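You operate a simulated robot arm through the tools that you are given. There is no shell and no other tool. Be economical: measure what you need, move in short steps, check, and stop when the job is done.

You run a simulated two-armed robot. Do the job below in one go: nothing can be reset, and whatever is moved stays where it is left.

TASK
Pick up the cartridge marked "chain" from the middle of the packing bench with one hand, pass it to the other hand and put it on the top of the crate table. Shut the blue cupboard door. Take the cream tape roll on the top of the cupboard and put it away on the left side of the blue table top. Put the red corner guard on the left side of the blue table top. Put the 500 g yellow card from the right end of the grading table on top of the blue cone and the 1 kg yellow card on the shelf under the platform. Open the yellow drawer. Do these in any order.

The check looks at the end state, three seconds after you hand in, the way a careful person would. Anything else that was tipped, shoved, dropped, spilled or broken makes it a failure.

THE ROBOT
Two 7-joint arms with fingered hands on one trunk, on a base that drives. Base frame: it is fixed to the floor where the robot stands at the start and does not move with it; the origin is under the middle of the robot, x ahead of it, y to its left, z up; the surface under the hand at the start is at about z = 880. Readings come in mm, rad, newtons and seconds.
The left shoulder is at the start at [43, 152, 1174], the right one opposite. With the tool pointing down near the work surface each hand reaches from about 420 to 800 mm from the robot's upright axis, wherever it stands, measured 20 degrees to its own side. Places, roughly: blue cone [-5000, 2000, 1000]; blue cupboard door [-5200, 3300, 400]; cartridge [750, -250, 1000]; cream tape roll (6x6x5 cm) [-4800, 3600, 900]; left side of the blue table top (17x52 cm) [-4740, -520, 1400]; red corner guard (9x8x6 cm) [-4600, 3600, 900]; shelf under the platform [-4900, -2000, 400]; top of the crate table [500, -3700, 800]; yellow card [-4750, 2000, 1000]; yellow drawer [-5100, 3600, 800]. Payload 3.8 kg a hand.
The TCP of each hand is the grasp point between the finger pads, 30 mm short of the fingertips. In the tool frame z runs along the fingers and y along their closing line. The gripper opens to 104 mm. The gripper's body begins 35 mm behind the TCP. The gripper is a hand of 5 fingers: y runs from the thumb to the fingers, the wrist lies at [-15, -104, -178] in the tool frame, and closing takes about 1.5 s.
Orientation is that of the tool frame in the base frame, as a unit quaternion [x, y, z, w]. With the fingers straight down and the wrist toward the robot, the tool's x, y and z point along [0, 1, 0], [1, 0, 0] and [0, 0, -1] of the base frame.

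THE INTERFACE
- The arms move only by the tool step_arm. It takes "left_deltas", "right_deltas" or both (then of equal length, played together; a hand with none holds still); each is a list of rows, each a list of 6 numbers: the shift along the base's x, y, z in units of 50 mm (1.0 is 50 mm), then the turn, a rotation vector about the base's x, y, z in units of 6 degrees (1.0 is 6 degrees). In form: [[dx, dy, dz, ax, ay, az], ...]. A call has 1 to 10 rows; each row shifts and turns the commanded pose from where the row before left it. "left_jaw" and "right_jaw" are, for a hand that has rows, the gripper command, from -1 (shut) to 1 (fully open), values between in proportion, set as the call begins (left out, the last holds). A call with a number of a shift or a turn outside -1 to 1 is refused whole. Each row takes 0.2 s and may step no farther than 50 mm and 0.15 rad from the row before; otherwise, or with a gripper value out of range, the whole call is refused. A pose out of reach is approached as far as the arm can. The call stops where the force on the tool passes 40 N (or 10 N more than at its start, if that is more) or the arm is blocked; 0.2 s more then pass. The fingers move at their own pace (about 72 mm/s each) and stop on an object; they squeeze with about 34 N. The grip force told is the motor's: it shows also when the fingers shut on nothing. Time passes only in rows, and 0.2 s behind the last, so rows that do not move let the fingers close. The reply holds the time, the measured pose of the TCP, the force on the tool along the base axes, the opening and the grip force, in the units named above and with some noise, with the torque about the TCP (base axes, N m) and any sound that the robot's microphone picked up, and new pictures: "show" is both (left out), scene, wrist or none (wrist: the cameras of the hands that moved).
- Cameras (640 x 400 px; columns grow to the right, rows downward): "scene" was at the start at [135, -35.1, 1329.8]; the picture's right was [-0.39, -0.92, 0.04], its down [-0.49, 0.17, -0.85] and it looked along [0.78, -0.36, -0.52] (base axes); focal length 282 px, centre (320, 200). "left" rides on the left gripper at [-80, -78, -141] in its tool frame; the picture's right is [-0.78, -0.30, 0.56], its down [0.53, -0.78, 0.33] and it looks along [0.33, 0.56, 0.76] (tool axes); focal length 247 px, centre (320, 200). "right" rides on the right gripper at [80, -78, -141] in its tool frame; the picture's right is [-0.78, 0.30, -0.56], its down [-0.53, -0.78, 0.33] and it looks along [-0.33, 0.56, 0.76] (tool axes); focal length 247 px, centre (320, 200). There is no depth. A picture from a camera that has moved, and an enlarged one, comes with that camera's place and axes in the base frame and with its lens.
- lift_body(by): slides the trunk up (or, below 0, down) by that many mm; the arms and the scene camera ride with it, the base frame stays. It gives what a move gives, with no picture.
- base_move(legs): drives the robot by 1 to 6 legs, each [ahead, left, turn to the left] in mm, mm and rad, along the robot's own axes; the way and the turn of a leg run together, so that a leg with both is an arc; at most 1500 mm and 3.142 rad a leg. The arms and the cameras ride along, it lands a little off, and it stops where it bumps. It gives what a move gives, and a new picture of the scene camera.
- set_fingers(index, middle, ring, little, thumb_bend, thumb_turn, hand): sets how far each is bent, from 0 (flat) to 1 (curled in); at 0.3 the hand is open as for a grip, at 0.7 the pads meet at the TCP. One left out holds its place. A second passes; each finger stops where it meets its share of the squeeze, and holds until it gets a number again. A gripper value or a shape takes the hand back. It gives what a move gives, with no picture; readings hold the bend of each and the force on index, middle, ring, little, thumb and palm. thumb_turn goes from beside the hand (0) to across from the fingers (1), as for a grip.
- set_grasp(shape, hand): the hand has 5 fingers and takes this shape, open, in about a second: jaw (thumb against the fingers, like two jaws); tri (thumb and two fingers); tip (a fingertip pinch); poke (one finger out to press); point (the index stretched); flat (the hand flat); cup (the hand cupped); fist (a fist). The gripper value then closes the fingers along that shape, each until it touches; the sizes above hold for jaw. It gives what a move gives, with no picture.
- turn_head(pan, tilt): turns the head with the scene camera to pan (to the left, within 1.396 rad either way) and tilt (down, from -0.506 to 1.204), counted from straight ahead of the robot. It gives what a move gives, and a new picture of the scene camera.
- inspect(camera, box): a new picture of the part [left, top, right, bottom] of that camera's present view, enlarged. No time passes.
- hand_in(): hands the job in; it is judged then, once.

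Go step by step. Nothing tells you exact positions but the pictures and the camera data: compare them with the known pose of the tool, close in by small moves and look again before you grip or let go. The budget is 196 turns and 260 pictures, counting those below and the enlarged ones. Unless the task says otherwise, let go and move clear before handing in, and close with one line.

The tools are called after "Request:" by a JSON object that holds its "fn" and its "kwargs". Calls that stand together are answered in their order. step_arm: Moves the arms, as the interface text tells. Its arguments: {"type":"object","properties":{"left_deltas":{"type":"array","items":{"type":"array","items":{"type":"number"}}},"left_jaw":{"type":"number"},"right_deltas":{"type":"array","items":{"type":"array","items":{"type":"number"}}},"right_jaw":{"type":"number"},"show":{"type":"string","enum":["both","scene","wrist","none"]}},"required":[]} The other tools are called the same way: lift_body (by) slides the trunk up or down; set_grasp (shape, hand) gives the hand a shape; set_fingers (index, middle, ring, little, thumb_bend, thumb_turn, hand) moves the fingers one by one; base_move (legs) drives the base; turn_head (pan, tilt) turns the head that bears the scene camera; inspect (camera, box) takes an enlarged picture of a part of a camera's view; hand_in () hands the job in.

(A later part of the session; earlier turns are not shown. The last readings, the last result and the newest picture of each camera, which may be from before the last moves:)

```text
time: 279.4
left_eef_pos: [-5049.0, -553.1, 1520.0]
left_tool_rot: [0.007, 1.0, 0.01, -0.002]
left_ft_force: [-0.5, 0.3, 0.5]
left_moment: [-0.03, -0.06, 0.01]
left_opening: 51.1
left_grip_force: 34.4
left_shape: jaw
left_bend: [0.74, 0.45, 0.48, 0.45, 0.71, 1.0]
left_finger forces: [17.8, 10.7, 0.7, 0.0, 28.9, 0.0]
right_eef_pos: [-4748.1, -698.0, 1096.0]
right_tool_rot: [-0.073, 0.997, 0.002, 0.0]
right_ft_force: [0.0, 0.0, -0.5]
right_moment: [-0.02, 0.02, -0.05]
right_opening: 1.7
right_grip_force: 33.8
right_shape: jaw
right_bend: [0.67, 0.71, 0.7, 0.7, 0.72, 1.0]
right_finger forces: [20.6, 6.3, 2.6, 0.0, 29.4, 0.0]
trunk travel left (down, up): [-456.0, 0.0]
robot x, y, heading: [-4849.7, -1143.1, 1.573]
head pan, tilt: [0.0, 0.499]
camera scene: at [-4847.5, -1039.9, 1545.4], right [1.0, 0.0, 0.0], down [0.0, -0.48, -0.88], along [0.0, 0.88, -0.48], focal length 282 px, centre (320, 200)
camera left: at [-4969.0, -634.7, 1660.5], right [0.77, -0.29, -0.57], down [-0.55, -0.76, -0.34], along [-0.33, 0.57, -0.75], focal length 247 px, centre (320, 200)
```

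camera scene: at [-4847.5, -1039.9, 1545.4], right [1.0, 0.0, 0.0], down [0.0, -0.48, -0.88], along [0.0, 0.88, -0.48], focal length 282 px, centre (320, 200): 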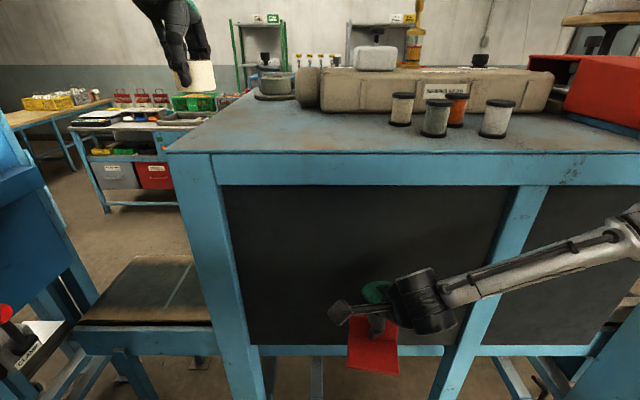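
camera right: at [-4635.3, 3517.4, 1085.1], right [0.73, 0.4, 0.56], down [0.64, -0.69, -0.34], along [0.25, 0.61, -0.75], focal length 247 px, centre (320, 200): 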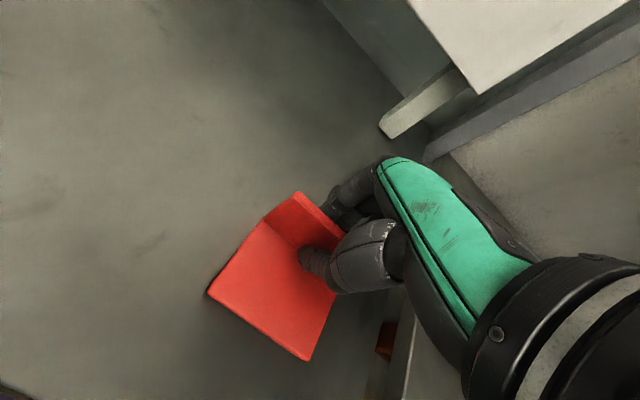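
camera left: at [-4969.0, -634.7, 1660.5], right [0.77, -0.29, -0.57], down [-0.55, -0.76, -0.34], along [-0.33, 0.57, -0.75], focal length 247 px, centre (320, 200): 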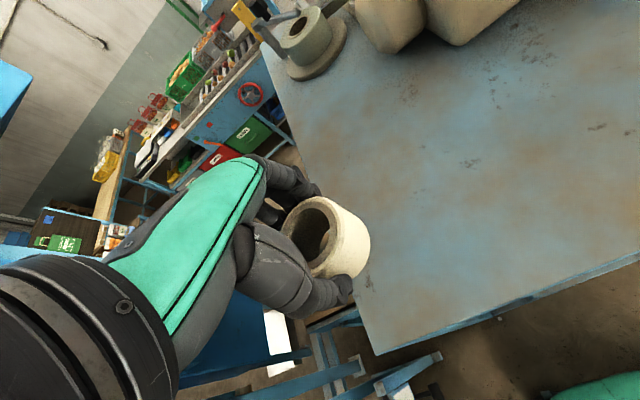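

Table edges from this view: x≈-5087, y≈-620. I shift to (-5025,-490) and lower toward the top.

Request:
{"fn": "step_arm", "kwargs": {"left_deltas": [[0.24, 0.62, 0, 0, 0, 0], [0.24, 0.62, 0, 0, 0, 0], [0, 0, -0.5, 0, 0, 0], [0, 0, -0.5, 0, 0, 0], [0, 0, -0.3, 0, 0, 0]]}}

```text
time: 280.6
left_eef_pos: [-5046.1, -558.9, 1458.9]
left_tool_rot: [0.007, 1.0, 0.012, -0.003]
left_ft_force: [0.3, -0.8, -0.7]
left_moment: [0.0, -0.02, -0.01]
left_opening: 50.9
left_grip_force: 33.6
left_shape: jaw
left_bend: [0.74, 0.45, 0.48, 0.45, 0.71, 1.0]
left_finger forces: [17.8, 10.7, 0.8, 0.0, 28.7, 0.0]
left hand out of reach, approached as far as the arm can: row 1, 2
right_eef_pos: [-4748.0, -704.2, 1099.4]
right_tool_rot: [-0.072, 0.997, 0.005, -0.001]
right_ft_force: [-0.6, -0.5, -0.9]
right_moment: [0.03, -0.02, -0.02]
right_opening: 1.8
right_grip_force: 34.0
right_shape: jaw
right_bend: [0.67, 0.71, 0.7, 0.7, 0.72, 1.0]
right_finger forces: [20.6, 6.4, 2.6, 0.0, 29.5, 0.0]
trunk travel left (down, up): [-456.0, 0.0]
robot x, y, heading: [-4845.8, -1140.5, 1.573]
head pan, tilt: [0.0, 0.499]
camera scene: at [-4846.5, -1047.5, 1546.0], right [1.0, 0.0, 0.0], down [0.0, -0.48, -0.88], along [0.0, 0.88, -0.48], focal length 282 px, centre (320, 200)
camera left: at [-4966.2, -641.5, 1598.7], right [0.77, -0.29, -0.57], down [-0.55, -0.76, -0.35], along [-0.33, 0.58, -0.75], focal length 247 px, centre (320, 200)
```

scene: 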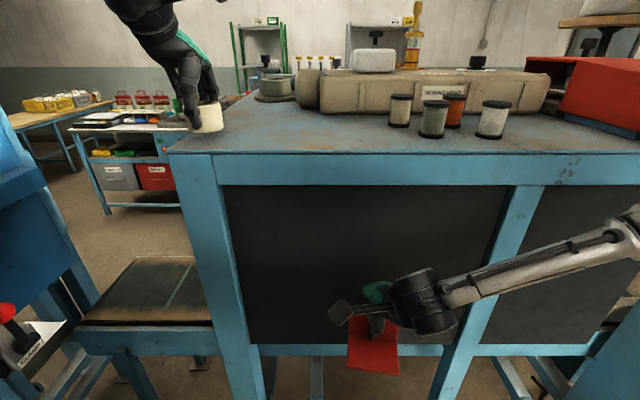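
left: 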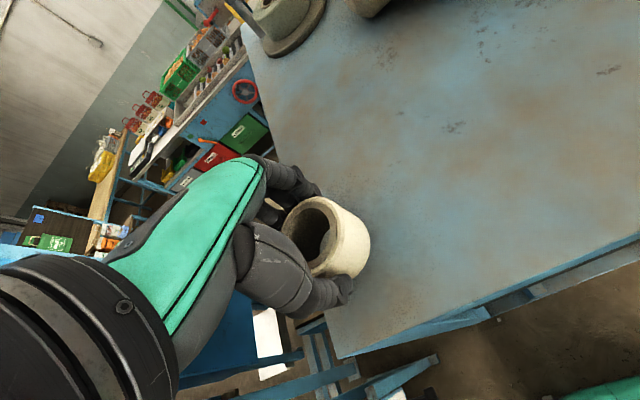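

Out of reach slightly. I first raise the right hand (with the guard) above table height, then move the base 70 mm ahead.

Request:
{"fn": "step_arm", "kwargs": {"right_deltas": [[0, -0.1, 0.9, 0, 0, 0], [0, -0.1, 0.9, 0, 0, 0], [0, 0, 0.9, 0, 0, 0], [0, 0, 0.9, 0, 0, 0], [0, 0, 0.9, 0, 0, 0], [0, 0, 0.9, 0, 0, 0], [0, 0, 0.9, 0, 0, 0], [0, 0, 0.9, 0, 0, 0], [0, 0, 0.9, 0, 0, 0]], "show": "none"}}

Request:
{"fn": "base_move", "kwargs": {"legs": [[65, -25, 0]]}}

```text
time: 282.6
left_eef_pos: [-5046.7, -559.1, 1458.8]
left_tool_rot: [0.008, 1.0, 0.013, -0.002]
left_ft_force: [0.4, -0.5, -0.4]
left_moment: [0.01, 0.01, -0.01]
left_opening: 51.3
left_grip_force: 34.3
left_shape: jaw
left_bend: [0.74, 0.45, 0.48, 0.45, 0.71, 1.0]
left_finger forces: [17.8, 10.7, 0.9, 0.1, 28.7, 0.0]
right_eef_pos: [-4749.3, -714.8, 1505.0]
right_tool_rot: [-0.072, 0.997, 0.006, -0.001]
right_ft_force: [-0.4, 0.4, -0.8]
right_moment: [-0.02, -0.03, -0.03]
right_opening: 1.8
right_grip_force: 34.0
right_shape: jaw
right_bend: [0.66, 0.71, 0.7, 0.7, 0.72, 1.0]
right_finger forces: [21.1, 6.1, 2.1, 0.2, 29.2, 0.0]
trunk travel left (down, up): [-456.0, 0.0]
robot x, y, heading: [-4847.4, -1139.8, 1.571]
head pan, tilt: [0.0, 0.499]
```

```text
time: 283.6
left_eef_pos: [-5026.6, -509.2, 1464.8]
left_tool_rot: [0.008, 1.0, 0.018, 0.0]
left_ft_force: [0.1, -1.3, -0.1]
left_moment: [0.09, -0.02, 0.03]
left_opening: 51.1
left_grip_force: 33.7
left_shape: jaw
left_bend: [0.74, 0.45, 0.48, 0.45, 0.71, 1.0]
left_finger forces: [17.8, 10.6, 0.8, 0.0, 28.8, 0.1]
right_eef_pos: [-4731.3, -665.1, 1508.9]
right_tool_rot: [-0.073, 0.997, 0.01, 0.002]
right_ft_force: [-0.6, -1.2, 1.2]
right_moment: [0.11, -0.03, -0.02]
right_opening: 1.9
right_grip_force: 33.7
right_shape: jaw
right_bend: [0.66, 0.71, 0.7, 0.7, 0.72, 1.0]
right_finger forces: [21.0, 6.1, 2.0, 0.0, 29.3, 0.0]
trunk travel left (down, up): [-456.0, 0.0]
robot x, y, heading: [-4820.6, -1075.6, 1.569]
head pan, tilt: [0.0, 0.499]
camera scene: at [-4827.3, -997.9, 1547.0], right [1.0, 0.0, 0.0], down [0.0, -0.47, -0.88], along [0.0, 0.88, -0.47], focal length 282 px, centre (320, 200)
```

scene: 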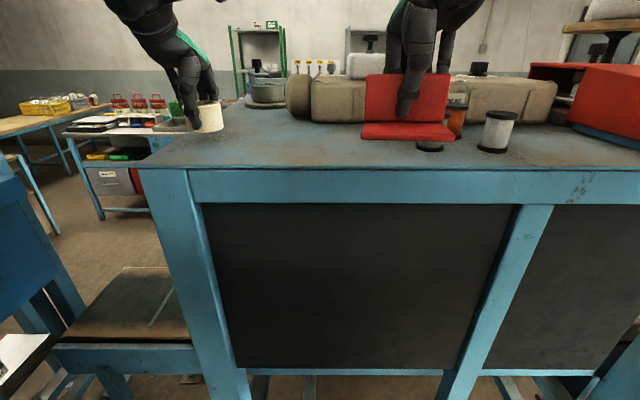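

Tape is over (-5026,-505). Lower gently to contact.

Request:
{"fn": "step_arm", "kwargs": {"left_deltas": [[0, 0, -0.3, 0, 0, 0], [0, 0, -0.15, 0, 0, 0]], "show": "none"}}

Request:
{"fn": "step_arm", "kwargs": {"left_deltas": [[0, 0, -0.08, 0, 0, 0], [0, 0, 0, 0, 0, 0]], "show": "wrist"}}

```text
time: 284.2
left_eef_pos: [-5020.2, -500.6, 1444.8]
left_tool_rot: [0.008, 1.0, 0.021, 0.001]
left_ft_force: [1.0, 7.5, 27.3]
left_moment: [0.52, -0.03, 0.0]
left_opening: 54.0
left_grip_force: 33.8
left_shape: jaw
left_bend: [0.74, 0.42, 0.47, 0.45, 0.74, 1.0]
left_finger forces: [22.4, 14.2, 2.6, 0.0, 29.5, 0.1]
right_eef_pos: [-4724.9, -657.4, 1507.0]
right_tool_rot: [-0.074, 0.997, 0.009, -0.001]
right_ft_force: [-1.3, -0.9, -0.2]
right_moment: [0.04, -0.03, -0.04]
right_opening: 2.0
right_grip_force: 34.0
right_shape: jaw
right_bend: [0.66, 0.71, 0.7, 0.7, 0.72, 1.0]
right_finger forces: [20.9, 6.1, 2.1, 0.0, 29.3, 0.0]
trunk travel left (down, up): [-456.0, 0.0]
robot x, y, heading: [-4822.5, -1077.3, 1.572]
head pan, tilt: [0.0, 0.499]
```

```text
time: 284.6
left_eef_pos: [-5020.2, -497.9, 1444.8]
left_tool_rot: [0.007, 1.0, 0.023, 0.002]
left_ft_force: [0.8, -4.9, 13.9]
left_moment: [-0.19, 0.01, -0.01]
left_opening: 52.7
left_grip_force: 34.3
left_shape: jaw
left_bend: [0.74, 0.43, 0.48, 0.45, 0.73, 1.0]
left_finger forces: [19.1, 11.3, 1.4, 0.0, 34.6, 0.0]
right_eef_pos: [-4725.5, -653.3, 1505.6]
right_tool_rot: [-0.073, 0.997, 0.007, 0.0]
right_ft_force: [0.3, 0.5, -0.1]
right_moment: [-0.01, 0.0, 0.0]
right_opening: 2.0
right_grip_force: 34.1
right_shape: jaw
right_bend: [0.66, 0.71, 0.7, 0.7, 0.72, 1.0]
right_finger forces: [21.0, 6.2, 2.1, 0.0, 29.3, 0.0]
trunk travel left (down, up): [-456.0, 0.0]
robot x, y, heading: [-4823.9, -1076.4, 1.572]
head pan, tilt: [0.0, 0.499]
stopped in row 1 (left hand): the force on the tool passed its limit at 42 N (the readings are from after the stop); the commanded pose is now the measured one
camera left: at [-4942.3, -582.5, 1583.1], right [0.77, -0.28, -0.57], down [-0.55, -0.75, -0.37], along [-0.32, 0.59, -0.74], focal length 247 px, centre (320, 200)
```

left: 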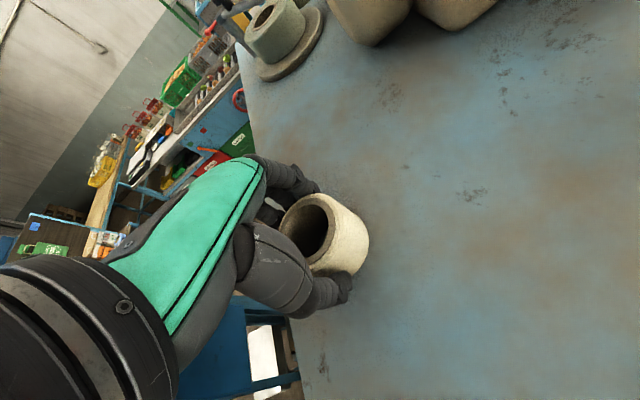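

Tape touches the top. Ease, open, and rise.

Request:
{"fn": "step_arm", "kwargs": {"left_deltas": [[0, 0, 0.04, 0, 0, 0], [0, 0, 0, 0, 0, 0], [0, 0, 0, 0, 0, 0], [0, 0, 0, 0, 0, 0], [0, 0, 0, 0, 0, 0]], "left_jaw": 1, "show": "none"}}

Request:
{"fn": "step_arm", "kwargs": {"left_deltas": [[0, 0, 0.5, 0, 0, 0], [0, 0, 0.8, 0, 0, 0], [0, -0.4, 0.5, 0, 0, 0], [0, -0.8, 0, 0, 0, 0], [0, -0.8, 0, 0, 0, 0]]}}

```text
time: 285.8
left_eef_pos: [-5022.2, -494.3, 1442.4]
left_tool_rot: [0.007, 1.0, 0.018, 0.0]
left_ft_force: [0.7, 0.4, 0.6]
left_moment: [0.0, 0.02, -0.01]
left_opening: 103.8
left_grip_force: 0.1
left_shape: jaw
left_bend: [0.3, 0.3, 0.3, 0.3, 0.3, 0.98]
left_finger forces: [0.0, 0.1, 0.0, 0.0, 0.0, 0.1]
right_eef_pos: [-4726.0, -649.9, 1505.0]
right_tool_rot: [-0.074, 0.997, 0.006, 0.0]
right_ft_force: [-0.4, 0.0, -0.7]
right_moment: [-0.01, 0.0, 0.02]
right_opening: 1.8
right_grip_force: 34.4
right_shape: jaw
right_bend: [0.66, 0.71, 0.7, 0.7, 0.72, 1.0]
right_finger forces: [21.0, 6.3, 2.1, 0.0, 29.3, 0.0]
trunk travel left (down, up): [-456.0, 0.0]
robot x, y, heading: [-4820.9, -1074.4, 1.566]
head pan, tilt: [0.0, 0.499]
```

```text
time: 287.0
left_eef_pos: [-5022.5, -600.6, 1532.8]
left_tool_rot: [0.007, 1.0, 0.02, 0.001]
left_ft_force: [0.1, -0.5, -0.4]
left_moment: [0.04, 0.0, 0.04]
left_opening: 103.7
left_grip_force: 0.0
left_shape: jaw
left_bend: [0.3, 0.3, 0.3, 0.3, 0.3, 0.98]
left_finger forces: [0.1, 0.1, 0.1, 0.0, 0.0, 0.0]
right_eef_pos: [-4726.8, -654.8, 1506.0]
right_tool_rot: [-0.073, 0.997, 0.007, 0.0]
right_ft_force: [-0.9, 0.0, -2.1]
right_moment: [0.0, -0.03, 0.04]
right_opening: 1.7
right_grip_force: 34.4
right_shape: jaw
right_bend: [0.66, 0.71, 0.7, 0.7, 0.72, 1.0]
right_finger forces: [20.9, 6.2, 2.2, 0.0, 29.3, 0.0]
trunk travel left (down, up): [-456.0, 0.0]
robot x, y, heading: [-4819.2, -1080.3, 1.569]
head pan, tilt: [0.0, 0.499]
camera scene: at [-4823.0, -987.2, 1546.2], right [1.0, 0.0, 0.0], down [0.0, -0.48, -0.88], along [0.0, 0.88, -0.48], focal length 282 px, centre (320, 200)
camera left: at [-4944.8, -684.0, 1671.7], right [0.77, -0.28, -0.57], down [-0.55, -0.76, -0.36], along [-0.33, 0.59, -0.74], focal length 247 px, centre (320, 200)
```

scene: 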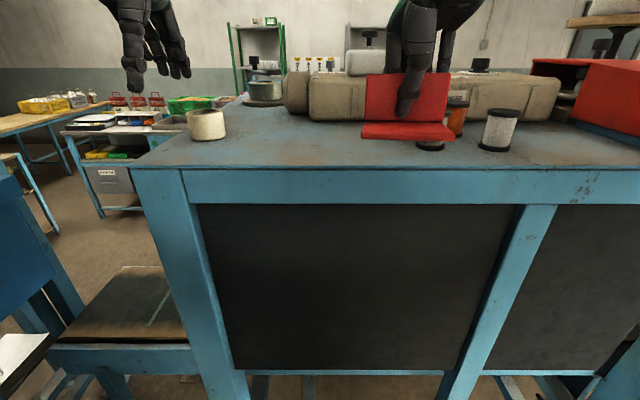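
left: 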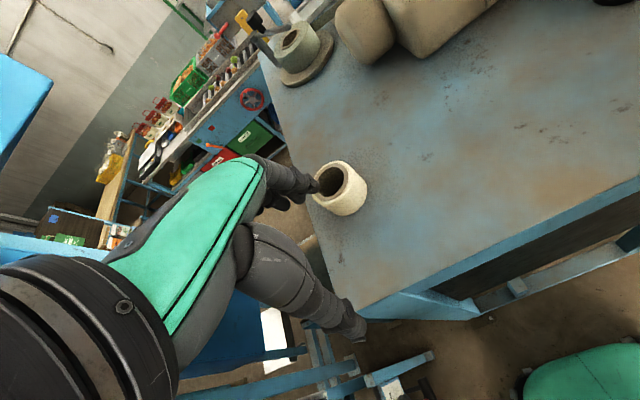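

Tape placed on the left corner. I pull the left hand back and low, then bring the guard over to (-4925,-535).

Request:
{"fn": "step_arm", "kwargs": {"left_deltas": [[0, -0.7, 0, 0, 0, 0], [-0.4, -0.7, -0.4, 0, 0, 0], [-0.4, -0.4, -0.7, 0, 0, 0], [0, 0, -0.9, 0, 0, 0], [0, 0, -0.9, 0, 0, 0]], "show": "none"}}

Request:
{"fn": "step_arm", "kwargs": {"right_deltas": [[-0.9, 0.3, 0, 0, 0, 0], [-0.9, 0.4, 0, 0, 0, -0.4], [-0.9, 0.4, 0, 0, 0, -0.4], [-0.9, 0.4, 0, 0, 0, -0.5]]}}

```text
time: 288.1
left_eef_pos: [-5062.0, -687.3, 1431.2]
left_tool_rot: [0.007, 0.999, 0.04, 0.001]
left_ft_force: [-0.1, -0.7, 8.4]
left_moment: [0.56, 0.1, 0.09]
left_opening: 103.8
left_grip_force: 0.1
left_shape: jaw
left_bend: [0.3, 0.29, 0.3, 0.3, 0.3, 0.98]
left_finger forces: [0.2, 8.0, 0.0, 0.1, 0.0, 0.0]
right_eef_pos: [-4724.2, -654.2, 1505.2]
right_tool_rot: [-0.073, 0.997, 0.007, -0.001]
right_ft_force: [0.7, -0.9, 0.0]
right_moment: [0.01, -0.01, -0.02]
right_opening: 1.9
right_grip_force: 34.4
right_shape: jaw
right_bend: [0.66, 0.71, 0.7, 0.7, 0.72, 1.0]
right_finger forces: [21.1, 6.2, 2.1, 0.0, 29.3, 0.0]
trunk travel left (down, up): [-456.0, 0.0]
robot x, y, heading: [-4820.2, -1078.1, 1.572]
head pan, tilt: [0.0, 0.499]
stopped in row 5 (left hand): the force on the tool passed its limit at 60 N (the readings are from after the stop); the commanded pose is now the measured one
```

```text
time: 289.1
left_eef_pos: [-5062.6, -686.7, 1429.2]
left_tool_rot: [0.008, 0.999, 0.039, 0.001]
left_ft_force: [-0.1, -2.9, 17.1]
left_moment: [1.15, 0.13, 0.05]
left_opening: 103.4
left_grip_force: 0.1
left_shape: jaw
left_bend: [0.3, 0.3, 0.3, 0.3, 0.3, 0.98]
left_finger forces: [1.8, 16.1, 0.0, 0.1, 0.1, 0.0]
right_eef_pos: [-4769.4, -639.2, 1474.0]
right_tool_rot: [-0.018, 1.0, 0.007, 0.001]
right_ft_force: [0.3, 0.5, 0.3]
right_moment: [0.0, 0.0, 0.0]
right_opening: 1.7
right_grip_force: 34.2
right_shape: jaw
right_bend: [0.66, 0.71, 0.7, 0.7, 0.72, 1.0]
right_finger forces: [21.2, 6.3, 1.8, 0.1, 29.4, 0.0]
right hand out of reach, approached as far as the arm can: row 2, 3, 4
trunk travel left (down, up): [-456.0, 0.0]
robot x, y, heading: [-4821.3, -1078.5, 1.568]
head pan, tilt: [0.0, 0.499]
camera scene: at [-4822.0, -986.2, 1546.2], right [1.0, 0.0, 0.0], down [0.0, -0.48, -0.88], along [0.0, 0.88, -0.48], focal length 282 px, centre (320, 200)
camera right: at [-4846.8, -720.9, 1614.7], right [0.77, 0.32, 0.56], down [0.56, -0.75, -0.34], along [0.31, 0.58, -0.75], focal length 247 px, centre (320, 200)
```

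scene: 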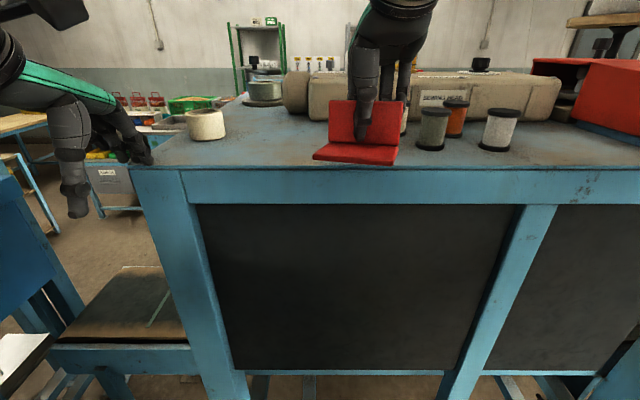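
right: 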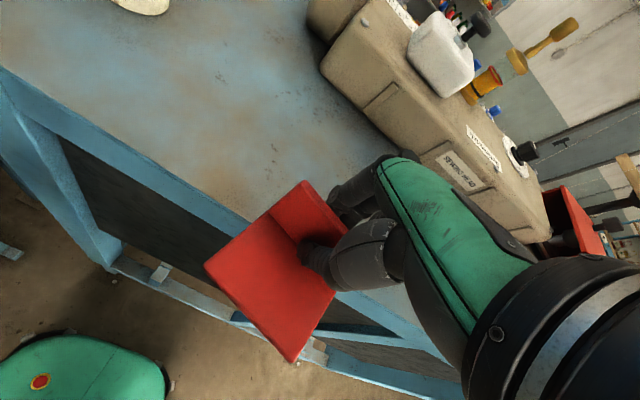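

The right hand is out of reach there and the left fingers rest on the table edge. I lift the left hand, tuck it, and turn the base 20° left to give the right hand reach.

Request:
{"fn": "step_arm", "kwargs": {"left_deltas": [[0, 0, 0.6, 0, 0, 0], [0.5, -0.2, 0.4, 0, 0, 0], [0.7, 0, 0, 0, 0, 0], [0.7, 0, 0, 0, 0, 0], [0.5, 0, 0, 0, 0, 0], [0, 0, 0, 0, 0, 0]], "left_jaw": -1, "show": "none"}}

Request:
{"fn": "step_arm", "kwargs": {"right_deltas": [[0.3, -0.3, 0.7, 0, 0, 0]], "show": "none"}}

Request:
{"fn": "base_move", "kwargs": {"legs": [[-20, 0, 0], [0, 0, 0.35]]}}

```text
time: 290.5
left_eef_pos: [-4942.9, -694.0, 1477.9]
left_tool_rot: [0.008, 0.999, 0.037, 0.002]
left_ft_force: [0.2, 0.2, -0.7]
left_moment: [0.03, 0.0, -0.02]
left_opening: 15.9
left_grip_force: 33.8
left_shape: jaw
left_bend: [0.74, 0.45, 0.37, 0.41, 0.6, 1.0]
left_finger forces: [0.0, 0.1, 0.1, 0.0, 0.0, 0.1]
right_eef_pos: [-4769.2, -637.8, 1473.6]
right_tool_rot: [-0.018, 1.0, 0.006, 0.0]
right_ft_force: [0.1, -0.5, -0.6]
right_moment: [0.02, 0.0, -0.03]
right_opening: 1.9
right_grip_force: 33.5
right_shape: jaw
right_bend: [0.66, 0.71, 0.7, 0.7, 0.72, 1.0]
right_finger forces: [21.2, 6.3, 1.9, 0.1, 29.3, 0.0]
trunk travel left (down, up): [-456.0, 0.0]
robot x, y, heading: [-4821.8, -1074.8, 1.574]
head pan, tilt: [0.0, 0.499]
```

```text
time: 290.9
left_eef_pos: [-4941.8, -695.8, 1477.6]
left_tool_rot: [0.007, 0.999, 0.037, 0.001]
left_ft_force: [0.4, -0.1, -0.9]
left_moment: [0.0, 0.0, 0.0]
left_opening: 16.4
left_grip_force: 34.4
left_shape: jaw
left_bend: [0.74, 0.45, 0.37, 0.41, 0.6, 1.0]
left_finger forces: [0.0, 0.0, 0.0, 0.0, 0.0, 0.1]
right_eef_pos: [-4755.4, -653.1, 1510.0]
right_tool_rot: [-0.005, 1.0, 0.007, 0.0]
right_ft_force: [-0.2, -0.3, -1.2]
right_moment: [0.02, -0.01, -0.03]
right_opening: 1.8
right_grip_force: 34.2
right_shape: jaw
right_bend: [0.66, 0.71, 0.7, 0.7, 0.72, 1.0]
right_finger forces: [21.2, 6.3, 1.8, 0.1, 29.3, 0.0]
trunk travel left (down, up): [-456.0, 0.0]
robot x, y, heading: [-4819.7, -1074.8, 1.572]
head pan, tilt: [0.0, 0.499]
```

```text
time: 292.8
left_eef_pos: [-5064.9, -779.3, 1477.7]
left_tool_rot: [-0.165, 0.986, 0.036, -0.006]
left_ft_force: [-0.1, -0.1, 0.0]
left_moment: [0.01, 0.0, 0.0]
left_opening: 16.3
left_grip_force: 33.8
left_shape: jaw
left_bend: [0.74, 0.45, 0.37, 0.41, 0.6, 1.0]
left_finger forces: [0.0, 0.1, 0.0, 0.1, 0.0, 0.0]
right_eef_pos: [-4904.9, -675.8, 1509.9]
right_tool_rot: [-0.178, 0.984, 0.006, 0.0]
right_ft_force: [0.3, -0.3, -0.2]
right_moment: [0.05, -0.01, -0.03]
right_opening: 1.8
right_grip_force: 33.7
right_shape: jaw
right_bend: [0.66, 0.71, 0.7, 0.7, 0.72, 1.0]
right_finger forces: [21.4, 6.4, 1.7, 0.0, 29.3, 0.0]
trunk travel left (down, up): [-456.0, 0.0]
robot x, y, heading: [-4820.3, -1093.7, 1.917]
head pan, tilt: [0.0, 0.499]
camera scene: at [-4853.2, -1009.9, 1546.1], right [0.94, 0.34, 0.0], down [0.16, -0.45, -0.88], along [-0.3, 0.83, -0.48], focal length 282 px, centre (320, 200)
```

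scene: 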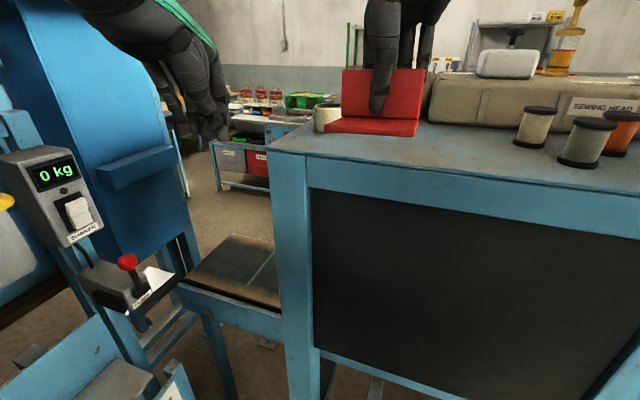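

The guard is close to the target. I bring it over the tabletop, squaring it up.

Request:
{"fn": "step_arm", "kwargs": {"right_deltas": [[0, 0.6, 0, 0, 0, -0.8], [0, 0.7, 0, 0, 0, -0.8], [-0.2, 0.8, -0.2, 0, 0, -0.9], [-0.2, 0.7, -0.4, 0, 0, -0.9]]}}

```text
time: 293.8
left_eef_pos: [-5064.7, -778.3, 1476.8]
left_tool_rot: [-0.165, 0.986, 0.036, -0.005]
left_ft_force: [-0.2, -0.5, -0.2]
left_moment: [0.02, -0.02, 0.0]
left_opening: 16.0
left_grip_force: 33.1
left_shape: jaw
left_bend: [0.74, 0.45, 0.37, 0.41, 0.6, 1.0]
left_finger forces: [0.1, 0.1, 0.0, 0.0, 0.1, 0.1]
right_eef_pos: [-4846.8, -536.1, 1491.2]
right_tool_rot: [-0.001, 1.0, 0.005, 0.001]
right_ft_force: [0.4, -0.1, -0.1]
right_moment: [0.01, -0.01, -0.01]
right_opening: 1.7
right_grip_force: 34.4
right_shape: jaw
right_bend: [0.66, 0.71, 0.7, 0.7, 0.72, 1.0]
right_finger forces: [21.3, 6.2, 1.7, 0.0, 29.2, 0.0]
right hand out of reach, approached as far as the arm can: row 1, 2, 3, 4
trunk travel left (down, up): [-456.0, 0.0]
robot x, y, heading: [-4824.5, -1097.4, 1.921]
head pan, tilt: [0.0, 0.499]
camera scene: at [-4853.8, -1008.3, 1546.0], right [0.94, 0.34, 0.0], down [0.16, -0.45, -0.88], along [-0.3, 0.82, -0.48], focal length 282 px, centre (320, 200)
camera right: at [-4926.8, -614.0, 1632.1], right [0.78, 0.29, 0.56], down [0.54, -0.77, -0.34], along [0.33, 0.56, -0.76], focal length 247 px, centre (320, 200)
```

scene: 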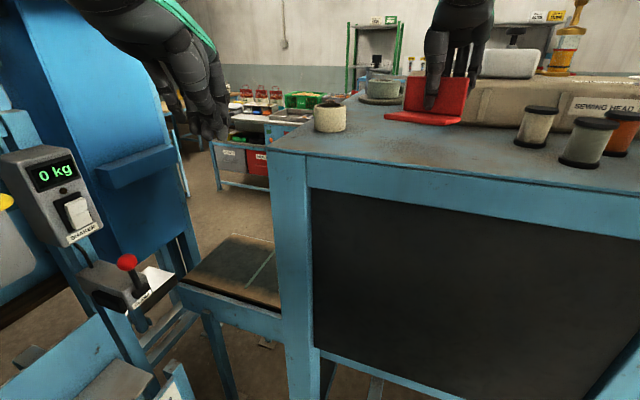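
right: 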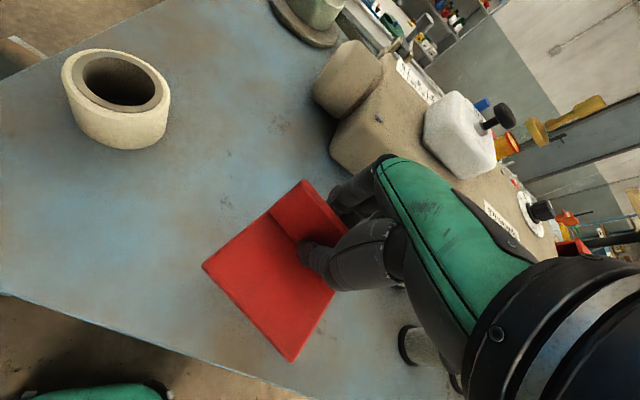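

I slide the base 80 mm to its left to put the guard beside the tape.

Request:
{"fn": "base_move", "kwargs": {"legs": [[25, 75, 0]]}}

Request:
{"fn": "inspect", "kwargs": {"camera": "right", "box": [0, 0, 640, 400]}}

```text
time: 294.9
left_eef_pos: [-5130.1, -779.1, 1479.6]
left_tool_rot: [-0.164, 0.986, 0.037, -0.01]
left_ft_force: [1.6, -0.6, 0.8]
left_moment: [-0.01, 0.06, 0.05]
left_opening: 16.1
left_grip_force: 34.0
left_shape: jaw
left_bend: [0.74, 0.45, 0.37, 0.41, 0.6, 1.0]
left_finger forces: [0.1, 0.0, 0.0, 0.1, 0.0, 0.0]
right_eef_pos: [-4909.8, -538.8, 1493.5]
right_tool_rot: [0.001, 1.0, 0.005, -0.005]
right_ft_force: [1.4, -0.5, 0.0]
right_moment: [0.0, 0.05, -0.01]
right_opening: 2.0
right_grip_force: 34.0
right_shape: jaw
right_bend: [0.66, 0.71, 0.7, 0.7, 0.72, 1.0]
right_finger forces: [21.3, 6.3, 1.7, 0.0, 29.2, 0.0]
trunk travel left (down, up): [-456.0, 0.0]
robot x, y, heading: [-4901.6, -1101.1, 1.92]
head pan, tilt: [0.0, 0.499]
camera scene: at [-4918.1, -1010.9, 1546.3], right [0.94, 0.34, -0.01], down [0.15, -0.45, -0.88], along [-0.3, 0.83, -0.48], focal length 282 px, centre (320, 200)
```

scene: 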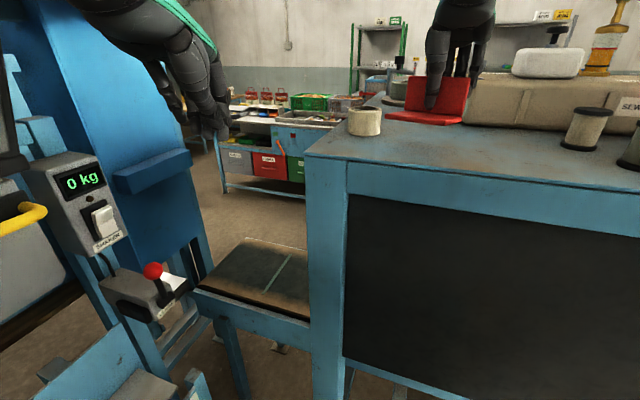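

```text
1.00 times, centred on (320, 200) of right (not enlarged: the box is as wide or as high as the picture)
camera zoom: at [-4988.8, -616.2, 1633.8], right [0.78, 0.29, 0.55], down [0.53, -0.77, -0.35], along [0.33, 0.56, -0.76], focal length 247 px, centre (320, 200)
```

zoom: 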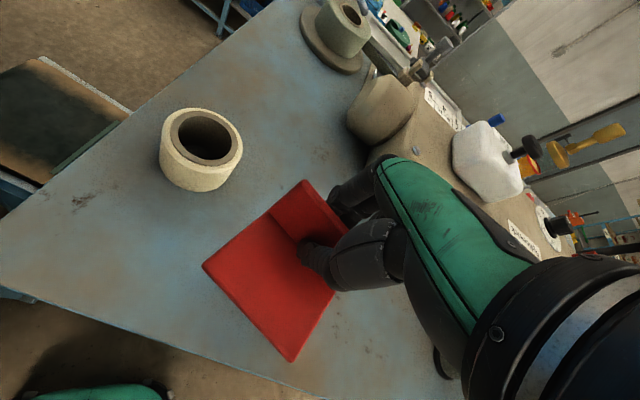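

Good placement beside the tape. I lower, nudging 15 mm further in.

Request:
{"fn": "step_arm", "kwargs": {"right_deltas": [[0, 0.1, -0.35, 0, 0, 0], [0, 0.2, -0.3, 0, 0, 0]], "show": "none"}}

Request:
{"fn": "step_arm", "kwargs": {"right_deltas": [[0, 0.1, -0.1, 0, 0, 0], [0, 0, -0.08, 0, 0, 0]], "show": "both"}}

```text
time: 295.5
left_eef_pos: [-5138.2, -780.2, 1477.6]
left_tool_rot: [-0.165, 0.986, 0.037, -0.007]
left_ft_force: [0.0, -0.1, 0.2]
left_moment: [-0.02, 0.05, -0.01]
left_opening: 15.7
left_grip_force: 34.1
left_shape: jaw
left_bend: [0.74, 0.45, 0.37, 0.41, 0.6, 1.0]
left_finger forces: [0.0, 0.0, 0.1, 0.0, 0.1, 0.1]
right_eef_pos: [-4917.3, -523.1, 1458.9]
right_tool_rot: [0.001, 1.0, 0.005, -0.003]
right_ft_force: [0.0, 0.1, -0.9]
right_moment: [-0.01, 0.01, -0.01]
right_opening: 1.8
right_grip_force: 33.8
right_shape: jaw
right_bend: [0.66, 0.71, 0.7, 0.7, 0.72, 1.0]
right_finger forces: [21.3, 6.2, 1.8, 0.0, 29.1, 0.0]
trunk travel left (down, up): [-456.0, 0.0]
robot x, y, heading: [-4904.4, -1101.5, 1.92]
head pan, tilt: [0.0, 0.499]
```

```text
time: 296.1
left_eef_pos: [-5144.3, -779.9, 1477.3]
left_tool_rot: [-0.165, 0.986, 0.037, -0.006]
left_ft_force: [0.4, 0.0, 0.5]
left_moment: [0.03, 0.01, 0.0]
left_opening: 15.8
left_grip_force: 34.3
left_shape: jaw
left_bend: [0.74, 0.45, 0.37, 0.41, 0.6, 1.0]
left_finger forces: [0.1, 0.0, 0.1, 0.0, 0.0, 0.0]
right_eef_pos: [-4922.1, -517.7, 1451.5]
right_tool_rot: [0.001, 1.0, 0.005, 0.0]
right_ft_force: [-0.1, 0.0, -0.3]
right_moment: [0.05, 0.02, -0.04]
right_opening: 1.8
right_grip_force: 34.1
right_shape: jaw
right_bend: [0.66, 0.71, 0.7, 0.7, 0.72, 1.0]
right_finger forces: [21.3, 6.3, 1.8, 0.1, 29.4, 0.0]
trunk travel left (down, up): [-456.0, 0.0]
robot x, y, heading: [-4900.3, -1098.3, 1.92]
head pan, tilt: [0.0, 0.499]
camera scene: at [-4932.4, -1011.3, 1546.0], right [0.94, 0.34, 0.0], down [0.16, -0.45, -0.88], along [-0.3, 0.83, -0.48], focal length 282 px, centre (320, 200)
camera right: at [-5003.8, -596.5, 1591.5], right [0.78, 0.29, 0.56], down [0.53, -0.77, -0.34], along [0.33, 0.56, -0.76], focal length 247 px, centre (320, 200)
```

scene: 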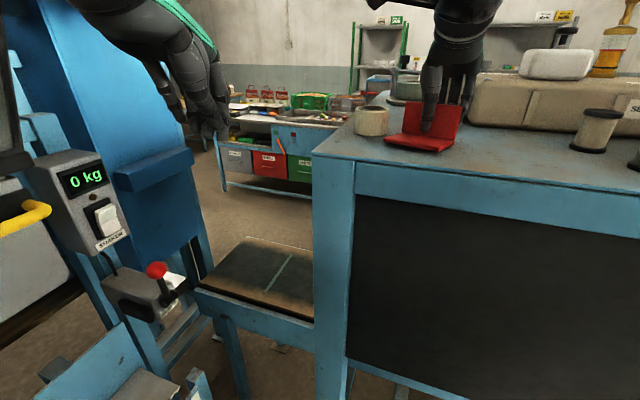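
right: 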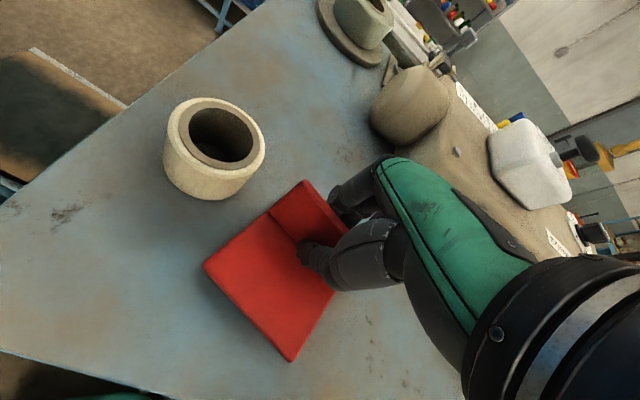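

Almost down; a few more mm.

Request:
{"fn": "step_arm", "kwargs": {"right_deltas": [[0, 0, -0.06, 0, 0, 0], [0, 0, -0.04, 0, 0, 0]], "show": "none"}}

Request:
{"fn": "step_arm", "kwargs": {"right_deltas": [[0, 0, -0.04, 0, 0, 0], [0, 0, 0, 0, 0, 0]], "show": "none"}}

```text
time: 296.7
left_eef_pos: [-5142.4, -782.6, 1478.0]
left_tool_rot: [-0.165, 0.986, 0.037, -0.006]
left_ft_force: [0.0, 0.2, -0.9]
left_moment: [0.01, -0.03, -0.02]
left_opening: 16.0
left_grip_force: 33.8
left_shape: jaw
left_bend: [0.74, 0.45, 0.37, 0.41, 0.6, 1.0]
left_finger forces: [0.1, 0.0, 0.1, 0.1, 0.0, 0.1]
right_eef_pos: [-4923.3, -519.2, 1449.9]
right_tool_rot: [0.0, 1.0, 0.009, -0.002]
right_ft_force: [2.1, 3.2, 13.7]
right_moment: [0.26, 0.01, 0.01]
right_opening: 2.4
right_grip_force: 34.2
right_shape: jaw
right_bend: [0.66, 0.71, 0.7, 0.7, 0.73, 1.0]
right_finger forces: [22.9, 8.4, 1.9, 0.0, 31.1, 0.1]
trunk travel left (down, up): [-456.0, 0.0]
robot x, y, heading: [-4900.8, -1099.7, 1.916]
head pan, tilt: [0.0, 0.499]
```

```text
time: 297.3
left_eef_pos: [-5143.0, -782.9, 1478.9]
left_tool_rot: [-0.165, 0.986, 0.038, -0.006]
left_ft_force: [-0.1, -0.2, -0.3]
left_moment: [-0.04, 0.0, 0.02]
left_opening: 16.3
left_grip_force: 33.8
left_shape: jaw
left_bend: [0.74, 0.45, 0.37, 0.41, 0.6, 1.0]
left_finger forces: [0.0, 0.0, 0.0, 0.0, 0.0, 0.0]
right_eef_pos: [-4921.6, -520.7, 1447.2]
right_tool_rot: [0.0, 1.0, 0.01, -0.002]
right_ft_force: [3.1, 4.3, 30.5]
right_moment: [0.39, -0.07, 0.06]
right_opening: 2.9
right_grip_force: 34.1
right_shape: jaw
right_bend: [0.66, 0.71, 0.7, 0.7, 0.73, 1.0]
right_finger forces: [25.1, 10.0, 3.0, 0.0, 32.8, 0.0]
trunk travel left (down, up): [-456.0, 0.0]
robot x, y, heading: [-4902.0, -1098.9, 1.917]
head pan, tilt: [0.0, 0.499]
```

Contact. I ease up, open, and lift straight away.

Request:
{"fn": "step_arm", "kwargs": {"right_deltas": [[0, 0, 0.06, 0, 0, 0], [0, 0, 0, 0, 0, 0], [0, 0, 0, 0, 0, 0], [0, 0, 0, 0, 0, 0], [0, 0, 0, 0, 0, 0]], "right_jaw": 1, "show": "none"}}

Request:
{"fn": "step_arm", "kwargs": {"right_deltas": [[0, 0, 0.4, 0, 0, 0], [0, 0, 0.7, 0, 0, 0], [0, 0, 0.7, 0, 0, 0]], "show": "both"}}

```text
time: 298.5
left_eef_pos: [-5142.7, -779.5, 1477.8]
left_tool_rot: [-0.163, 0.986, 0.036, -0.005]
left_ft_force: [-1.1, -0.2, -0.5]
left_moment: [0.0, 0.01, 0.0]
left_opening: 16.2
left_grip_force: 33.9
left_shape: jaw
left_bend: [0.74, 0.45, 0.37, 0.41, 0.6, 1.0]
left_finger forces: [0.0, 0.0, 0.0, 0.0, 0.0, 0.0]
right_eef_pos: [-4921.8, -517.5, 1447.2]
right_tool_rot: [0.001, 1.0, 0.005, 0.0]
right_ft_force: [0.4, 0.4, 0.8]
right_moment: [-0.02, -0.01, 0.01]
right_opening: 103.4
right_grip_force: 0.1
right_shape: jaw
right_bend: [0.3, 0.3, 0.3, 0.3, 0.3, 0.98]
right_finger forces: [0.0, 0.1, 0.0, 0.1, 0.0, 0.1]
trunk travel left (down, up): [-456.0, 0.0]
robot x, y, heading: [-4900.5, -1097.6, 1.917]
head pan, tilt: [0.0, 0.499]
```

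```text
time: 299.3
left_eef_pos: [-5142.2, -780.5, 1477.8]
left_tool_rot: [-0.164, 0.986, 0.036, -0.004]
left_ft_force: [-0.7, -0.2, 0.3]
left_moment: [-0.01, 0.05, 0.0]
left_opening: 16.0
left_grip_force: 34.0
left_shape: jaw
left_bend: [0.74, 0.45, 0.37, 0.41, 0.6, 1.0]
left_finger forces: [0.1, 0.1, 0.0, 0.1, 0.0, 0.0]
right_eef_pos: [-4905.9, -517.4, 1508.7]
right_tool_rot: [0.001, 1.0, 0.005, 0.0]
right_ft_force: [1.1, -0.5, 0.0]
right_moment: [0.02, 0.03, -0.02]
right_opening: 103.6
right_grip_force: 0.2
right_shape: jaw
right_bend: [0.3, 0.3, 0.3, 0.3, 0.3, 0.98]
right_finger forces: [0.1, 0.1, 0.1, 0.0, 0.0, 0.1]
right hand out of reach, approached as far as the arm can: row 2, 3
trunk travel left (down, up): [-456.0, 0.0]
robot x, y, heading: [-4901.0, -1099.2, 1.915]
head pan, tilt: [0.0, 0.499]
camera scene: at [-4931.4, -1011.1, 1546.0], right [0.94, 0.34, 0.0], down [0.16, -0.45, -0.88], along [-0.3, 0.83, -0.48], focal length 282 px, centre (320, 200)
camera right: at [-4986.7, -596.3, 1649.0], right [0.78, 0.29, 0.56], down [0.53, -0.77, -0.34], along [0.33, 0.56, -0.76], focal length 247 px, centre (320, 200)
```

scene: 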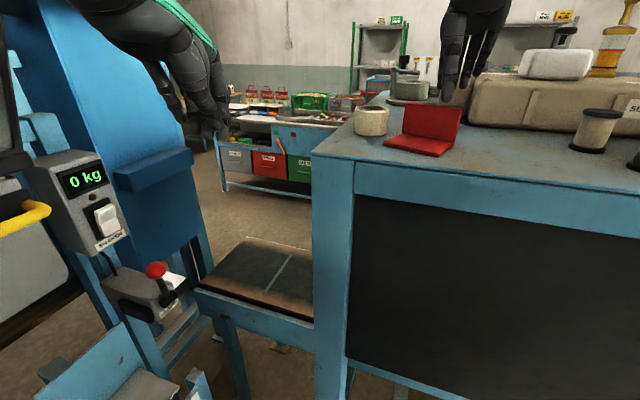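
right: 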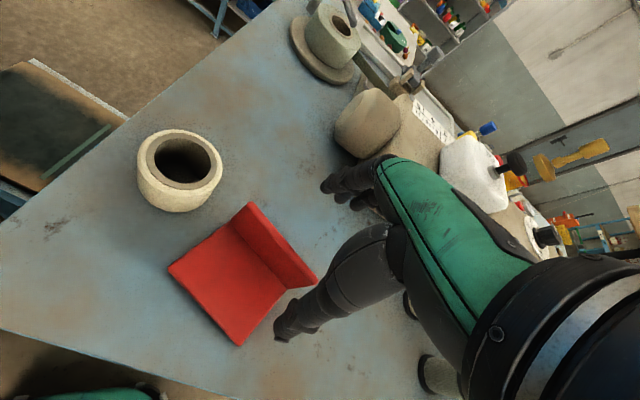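

Both items are placed on the left side of the blue table top. I retract the right hand, square up, and head back out to the corridor.

Request:
{"fn": "step_arm", "kwargs": {"right_deltas": [[0, -0.7, 0.1, 0, 0, 0], [0, -0.9, 0.1, 0, 0, 0], [0.2, -0.9, 0, 0, 0, 0], [0.3, -0.6, 0, 0, 0, 0]], "show": "none"}}

Request:
{"fn": "base_move", "kwargs": {"legs": [[-130, 0, 0], [0, 0, -0.346], [-30, 0, 0]]}}

Request:
{"fn": "lift_body", "kwargs": {"by": -206}}

Request:
{"fn": "inspect", "kwargs": {"camera": "scene", "box": [0, 0, 640, 400]}}

```text
time: 300.3
left_eef_pos: [-5142.4, -781.4, 1478.1]
left_tool_rot: [-0.165, 0.986, 0.038, -0.006]
left_ft_force: [0.5, 0.6, 0.1]
left_moment: [0.04, 0.03, -0.02]
left_opening: 16.0
left_grip_force: 33.9
left_shape: jaw
left_bend: [0.74, 0.45, 0.37, 0.41, 0.6, 1.0]
left_finger forces: [0.1, 0.0, 0.0, 0.0, 0.0, 0.0]
right_eef_pos: [-4881.8, -674.5, 1519.5]
right_tool_rot: [0.001, 1.0, 0.006, -0.001]
right_ft_force: [0.2, -0.2, -0.3]
right_moment: [0.05, -0.01, -0.01]
right_opening: 103.7
right_grip_force: 0.1
right_shape: jaw
right_bend: [0.3, 0.3, 0.3, 0.3, 0.3, 0.98]
right_finger forces: [0.0, 0.0, 0.0, 0.1, 0.1, 0.0]
trunk travel left (down, up): [-456.0, 0.0]
robot x, y, heading: [-4902.6, -1103.8, 1.92]
head pan, tilt: [0.0, 0.499]
```

```text
time: 303.1
left_eef_pos: [-4976.8, -858.6, 1474.3]
left_tool_rot: [0.009, 0.999, 0.032, 0.001]
left_ft_force: [-0.2, 0.2, -0.7]
left_moment: [-0.06, 0.0, 0.01]
left_opening: 16.1
left_grip_force: 34.1
left_shape: jaw
left_bend: [0.74, 0.45, 0.37, 0.41, 0.6, 1.0]
left_finger forces: [0.1, 0.0, 0.0, 0.0, 0.0, 0.0]
right_eef_pos: [-4695.3, -846.4, 1515.4]
right_tool_rot: [0.173, 0.985, 0.002, 0.001]
right_ft_force: [-0.3, 0.4, -0.2]
right_moment: [-0.09, -0.01, 0.04]
right_opening: 103.8
right_grip_force: 0.1
right_shape: jaw
right_bend: [0.3, 0.3, 0.3, 0.3, 0.3, 0.98]
right_finger forces: [0.0, 0.0, 0.0, 0.0, 0.1, 0.0]
trunk travel left (down, up): [-456.0, 0.0]
robot x, y, heading: [-4852.6, -1248.2, 1.569]
head pan, tilt: [0.0, 0.499]
camera scene: at [-4857.1, -1147.2, 1545.3], right [1.0, 0.0, 0.0], down [0.0, -0.49, -0.87], along [0.0, 0.87, -0.49], focal length 282 px, centre (320, 200)
```

scene: 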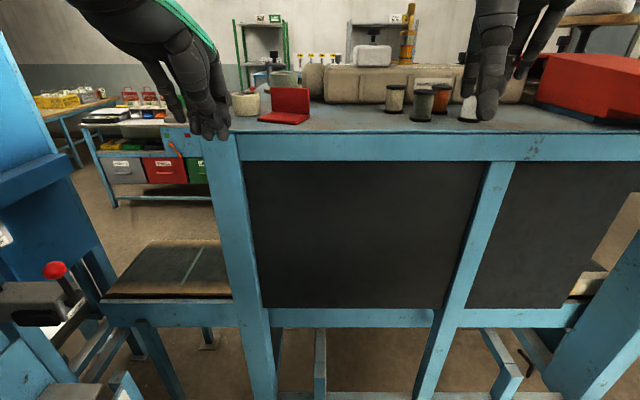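

```text
time: 305.3
left_eef_pos: [-4976.5, -867.5, 1271.8]
left_tool_rot: [0.009, 0.999, 0.036, 0.001]
left_ft_force: [0.6, -0.5, -0.4]
left_moment: [0.02, 0.02, -0.02]
left_opening: 16.1
left_grip_force: 33.7
left_shape: jaw
left_bend: [0.74, 0.45, 0.37, 0.41, 0.6, 1.0]
left_finger forces: [0.0, 0.0, 0.1, 0.0, 0.0, 0.0]
right_eef_pos: [-4696.0, -856.4, 1312.8]
right_tool_rot: [0.173, 0.985, 0.006, 0.001]
right_ft_force: [0.1, -0.2, -0.3]
right_moment: [0.02, -0.01, -0.01]
right_opening: 103.5
right_grip_force: 0.0
right_shape: jaw
right_bend: [0.3, 0.3, 0.3, 0.3, 0.3, 0.98]
right_finger forces: [0.0, 0.0, 0.0, 0.0, 0.0, 0.0]
trunk travel left (down, up): [-250.0, 206.0]
robot x, y, heading: [-4857.9, -1254.0, 1.57]
head pan, tilt: [0.0, 0.499]
```

```text
1.00 times, centred on (320, 200) of scene (not enlarged: the box is as wide or as high as the picture)
camera zoom: at [-4857.3, -1107.1, 1324.1], right [1.0, 0.0, 0.0], down [0.0, -0.57, -0.82], along [0.0, 0.82, -0.57], focal length 282 px, centre (320, 200)
```

zoom: 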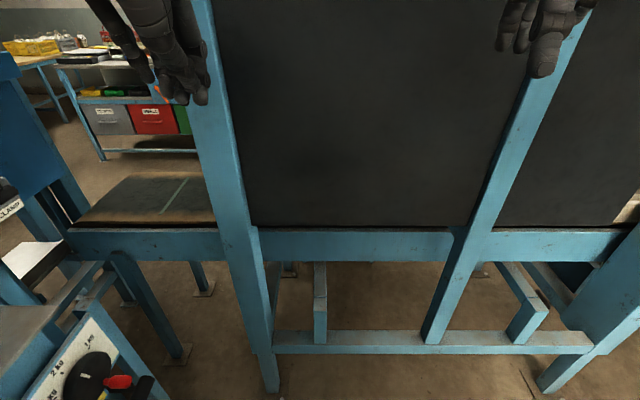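

I tuck the hands, then drive out of the corridor and around the front of the machine.

Request:
{"fn": "step_arm", "kwargs": {"left_deltas": [[-0.4, 0, 0, 0, 0, 0], [-0.4, 0, 0, 0, 0, 0], [-0.4, 0, 0, 0, 0, 0], [-0.4, 0, 0, 0, 0, 0]], "right_deltas": [[0.5, 0, -0.5, 0, 0, 0.85], [0.5, 0, -0.5, 0, 0, 0.85], [0.5, 0, -0.5, 0, 0, 0.85], [0.5, 0, -0.5, 0, 0, 0.85]], "left_jaw": 1, "show": "none"}}

Request:
{"fn": "base_move", "kwargs": {"legs": [[0, -1275, 0], [75, 0, 0], [330, -330, 0], [500, -50, 0], [350, -600, 0], [600, 0, 0]]}}

```text
time: 306.3
left_eef_pos: [-5055.8, -866.4, 1271.5]
left_tool_rot: [0.009, 0.999, 0.036, 0.0]
left_ft_force: [-0.1, 0.8, 0.2]
left_moment: [0.04, 0.02, 0.03]
left_opening: 103.7
left_grip_force: 0.0
left_shape: jaw
left_bend: [0.3, 0.3, 0.3, 0.3, 0.3, 0.98]
left_finger forces: [0.1, 0.1, 0.1, 0.0, 0.0, 0.0]
right_eef_pos: [-4593.4, -855.9, 1214.1]
right_tool_rot: [-0.004, 1.0, 0.005, 0.0]
right_ft_force: [0.0, -0.2, 0.2]
right_moment: [-0.02, 0.03, 0.03]
right_opening: 103.8
right_grip_force: 0.1
right_shape: jaw
right_bend: [0.3, 0.3, 0.3, 0.3, 0.3, 0.98]
right_finger forces: [0.0, 0.0, 0.1, 0.1, 0.0, 0.0]
trunk travel left (down, up): [-250.0, 206.0]
robot x, y, heading: [-4859.9, -1251.1, 1.57]
head pan, tilt: [0.0, 0.499]
```

```text
time: 324.8
left_eef_pos: [-2792.0, 1007.6, 1272.1]
left_tool_rot: [0.007, 0.999, 0.037, 0.001]
left_ft_force: [0.6, 0.2, -0.1]
left_moment: [0.01, -0.02, -0.01]
left_opening: 103.7
left_grip_force: 0.0
left_shape: jaw
left_bend: [0.3, 0.3, 0.3, 0.3, 0.3, 0.98]
left_finger forces: [0.1, 0.0, 0.1, 0.0, 0.0, 0.0]
right_eef_pos: [-2330.2, 1018.9, 1214.6]
right_tool_rot: [-0.005, 1.0, 0.005, 0.0]
right_ft_force: [0.2, 0.3, 0.9]
right_moment: [-0.01, -0.01, 0.05]
right_opening: 103.5
right_grip_force: 0.0
right_shape: jaw
right_bend: [0.3, 0.3, 0.3, 0.3, 0.3, 0.98]
right_finger forces: [0.1, 0.1, 0.0, 0.0, 0.1, 0.1]
trunk travel left (down, up): [-250.0, 206.0]
robot x, y, heading: [-2588.8, 627.9, 1.578]
head pan, tilt: [0.0, 0.499]
camera scene: at [-2592.9, 769.1, 1324.1], right [1.0, 0.0, 0.0], down [0.0, -0.57, -0.82], along [0.0, 0.82, -0.57], focal length 282 px, centre (320, 200)
```

scene: 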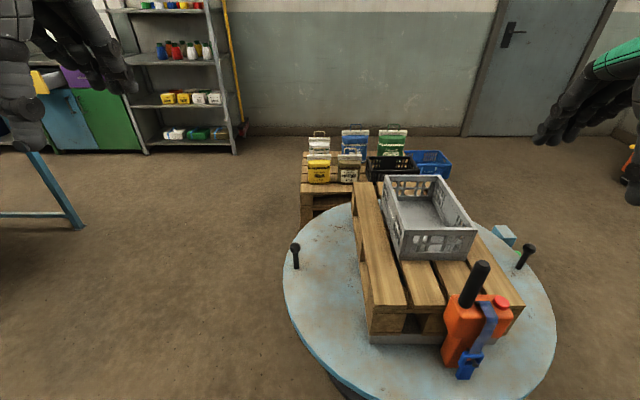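

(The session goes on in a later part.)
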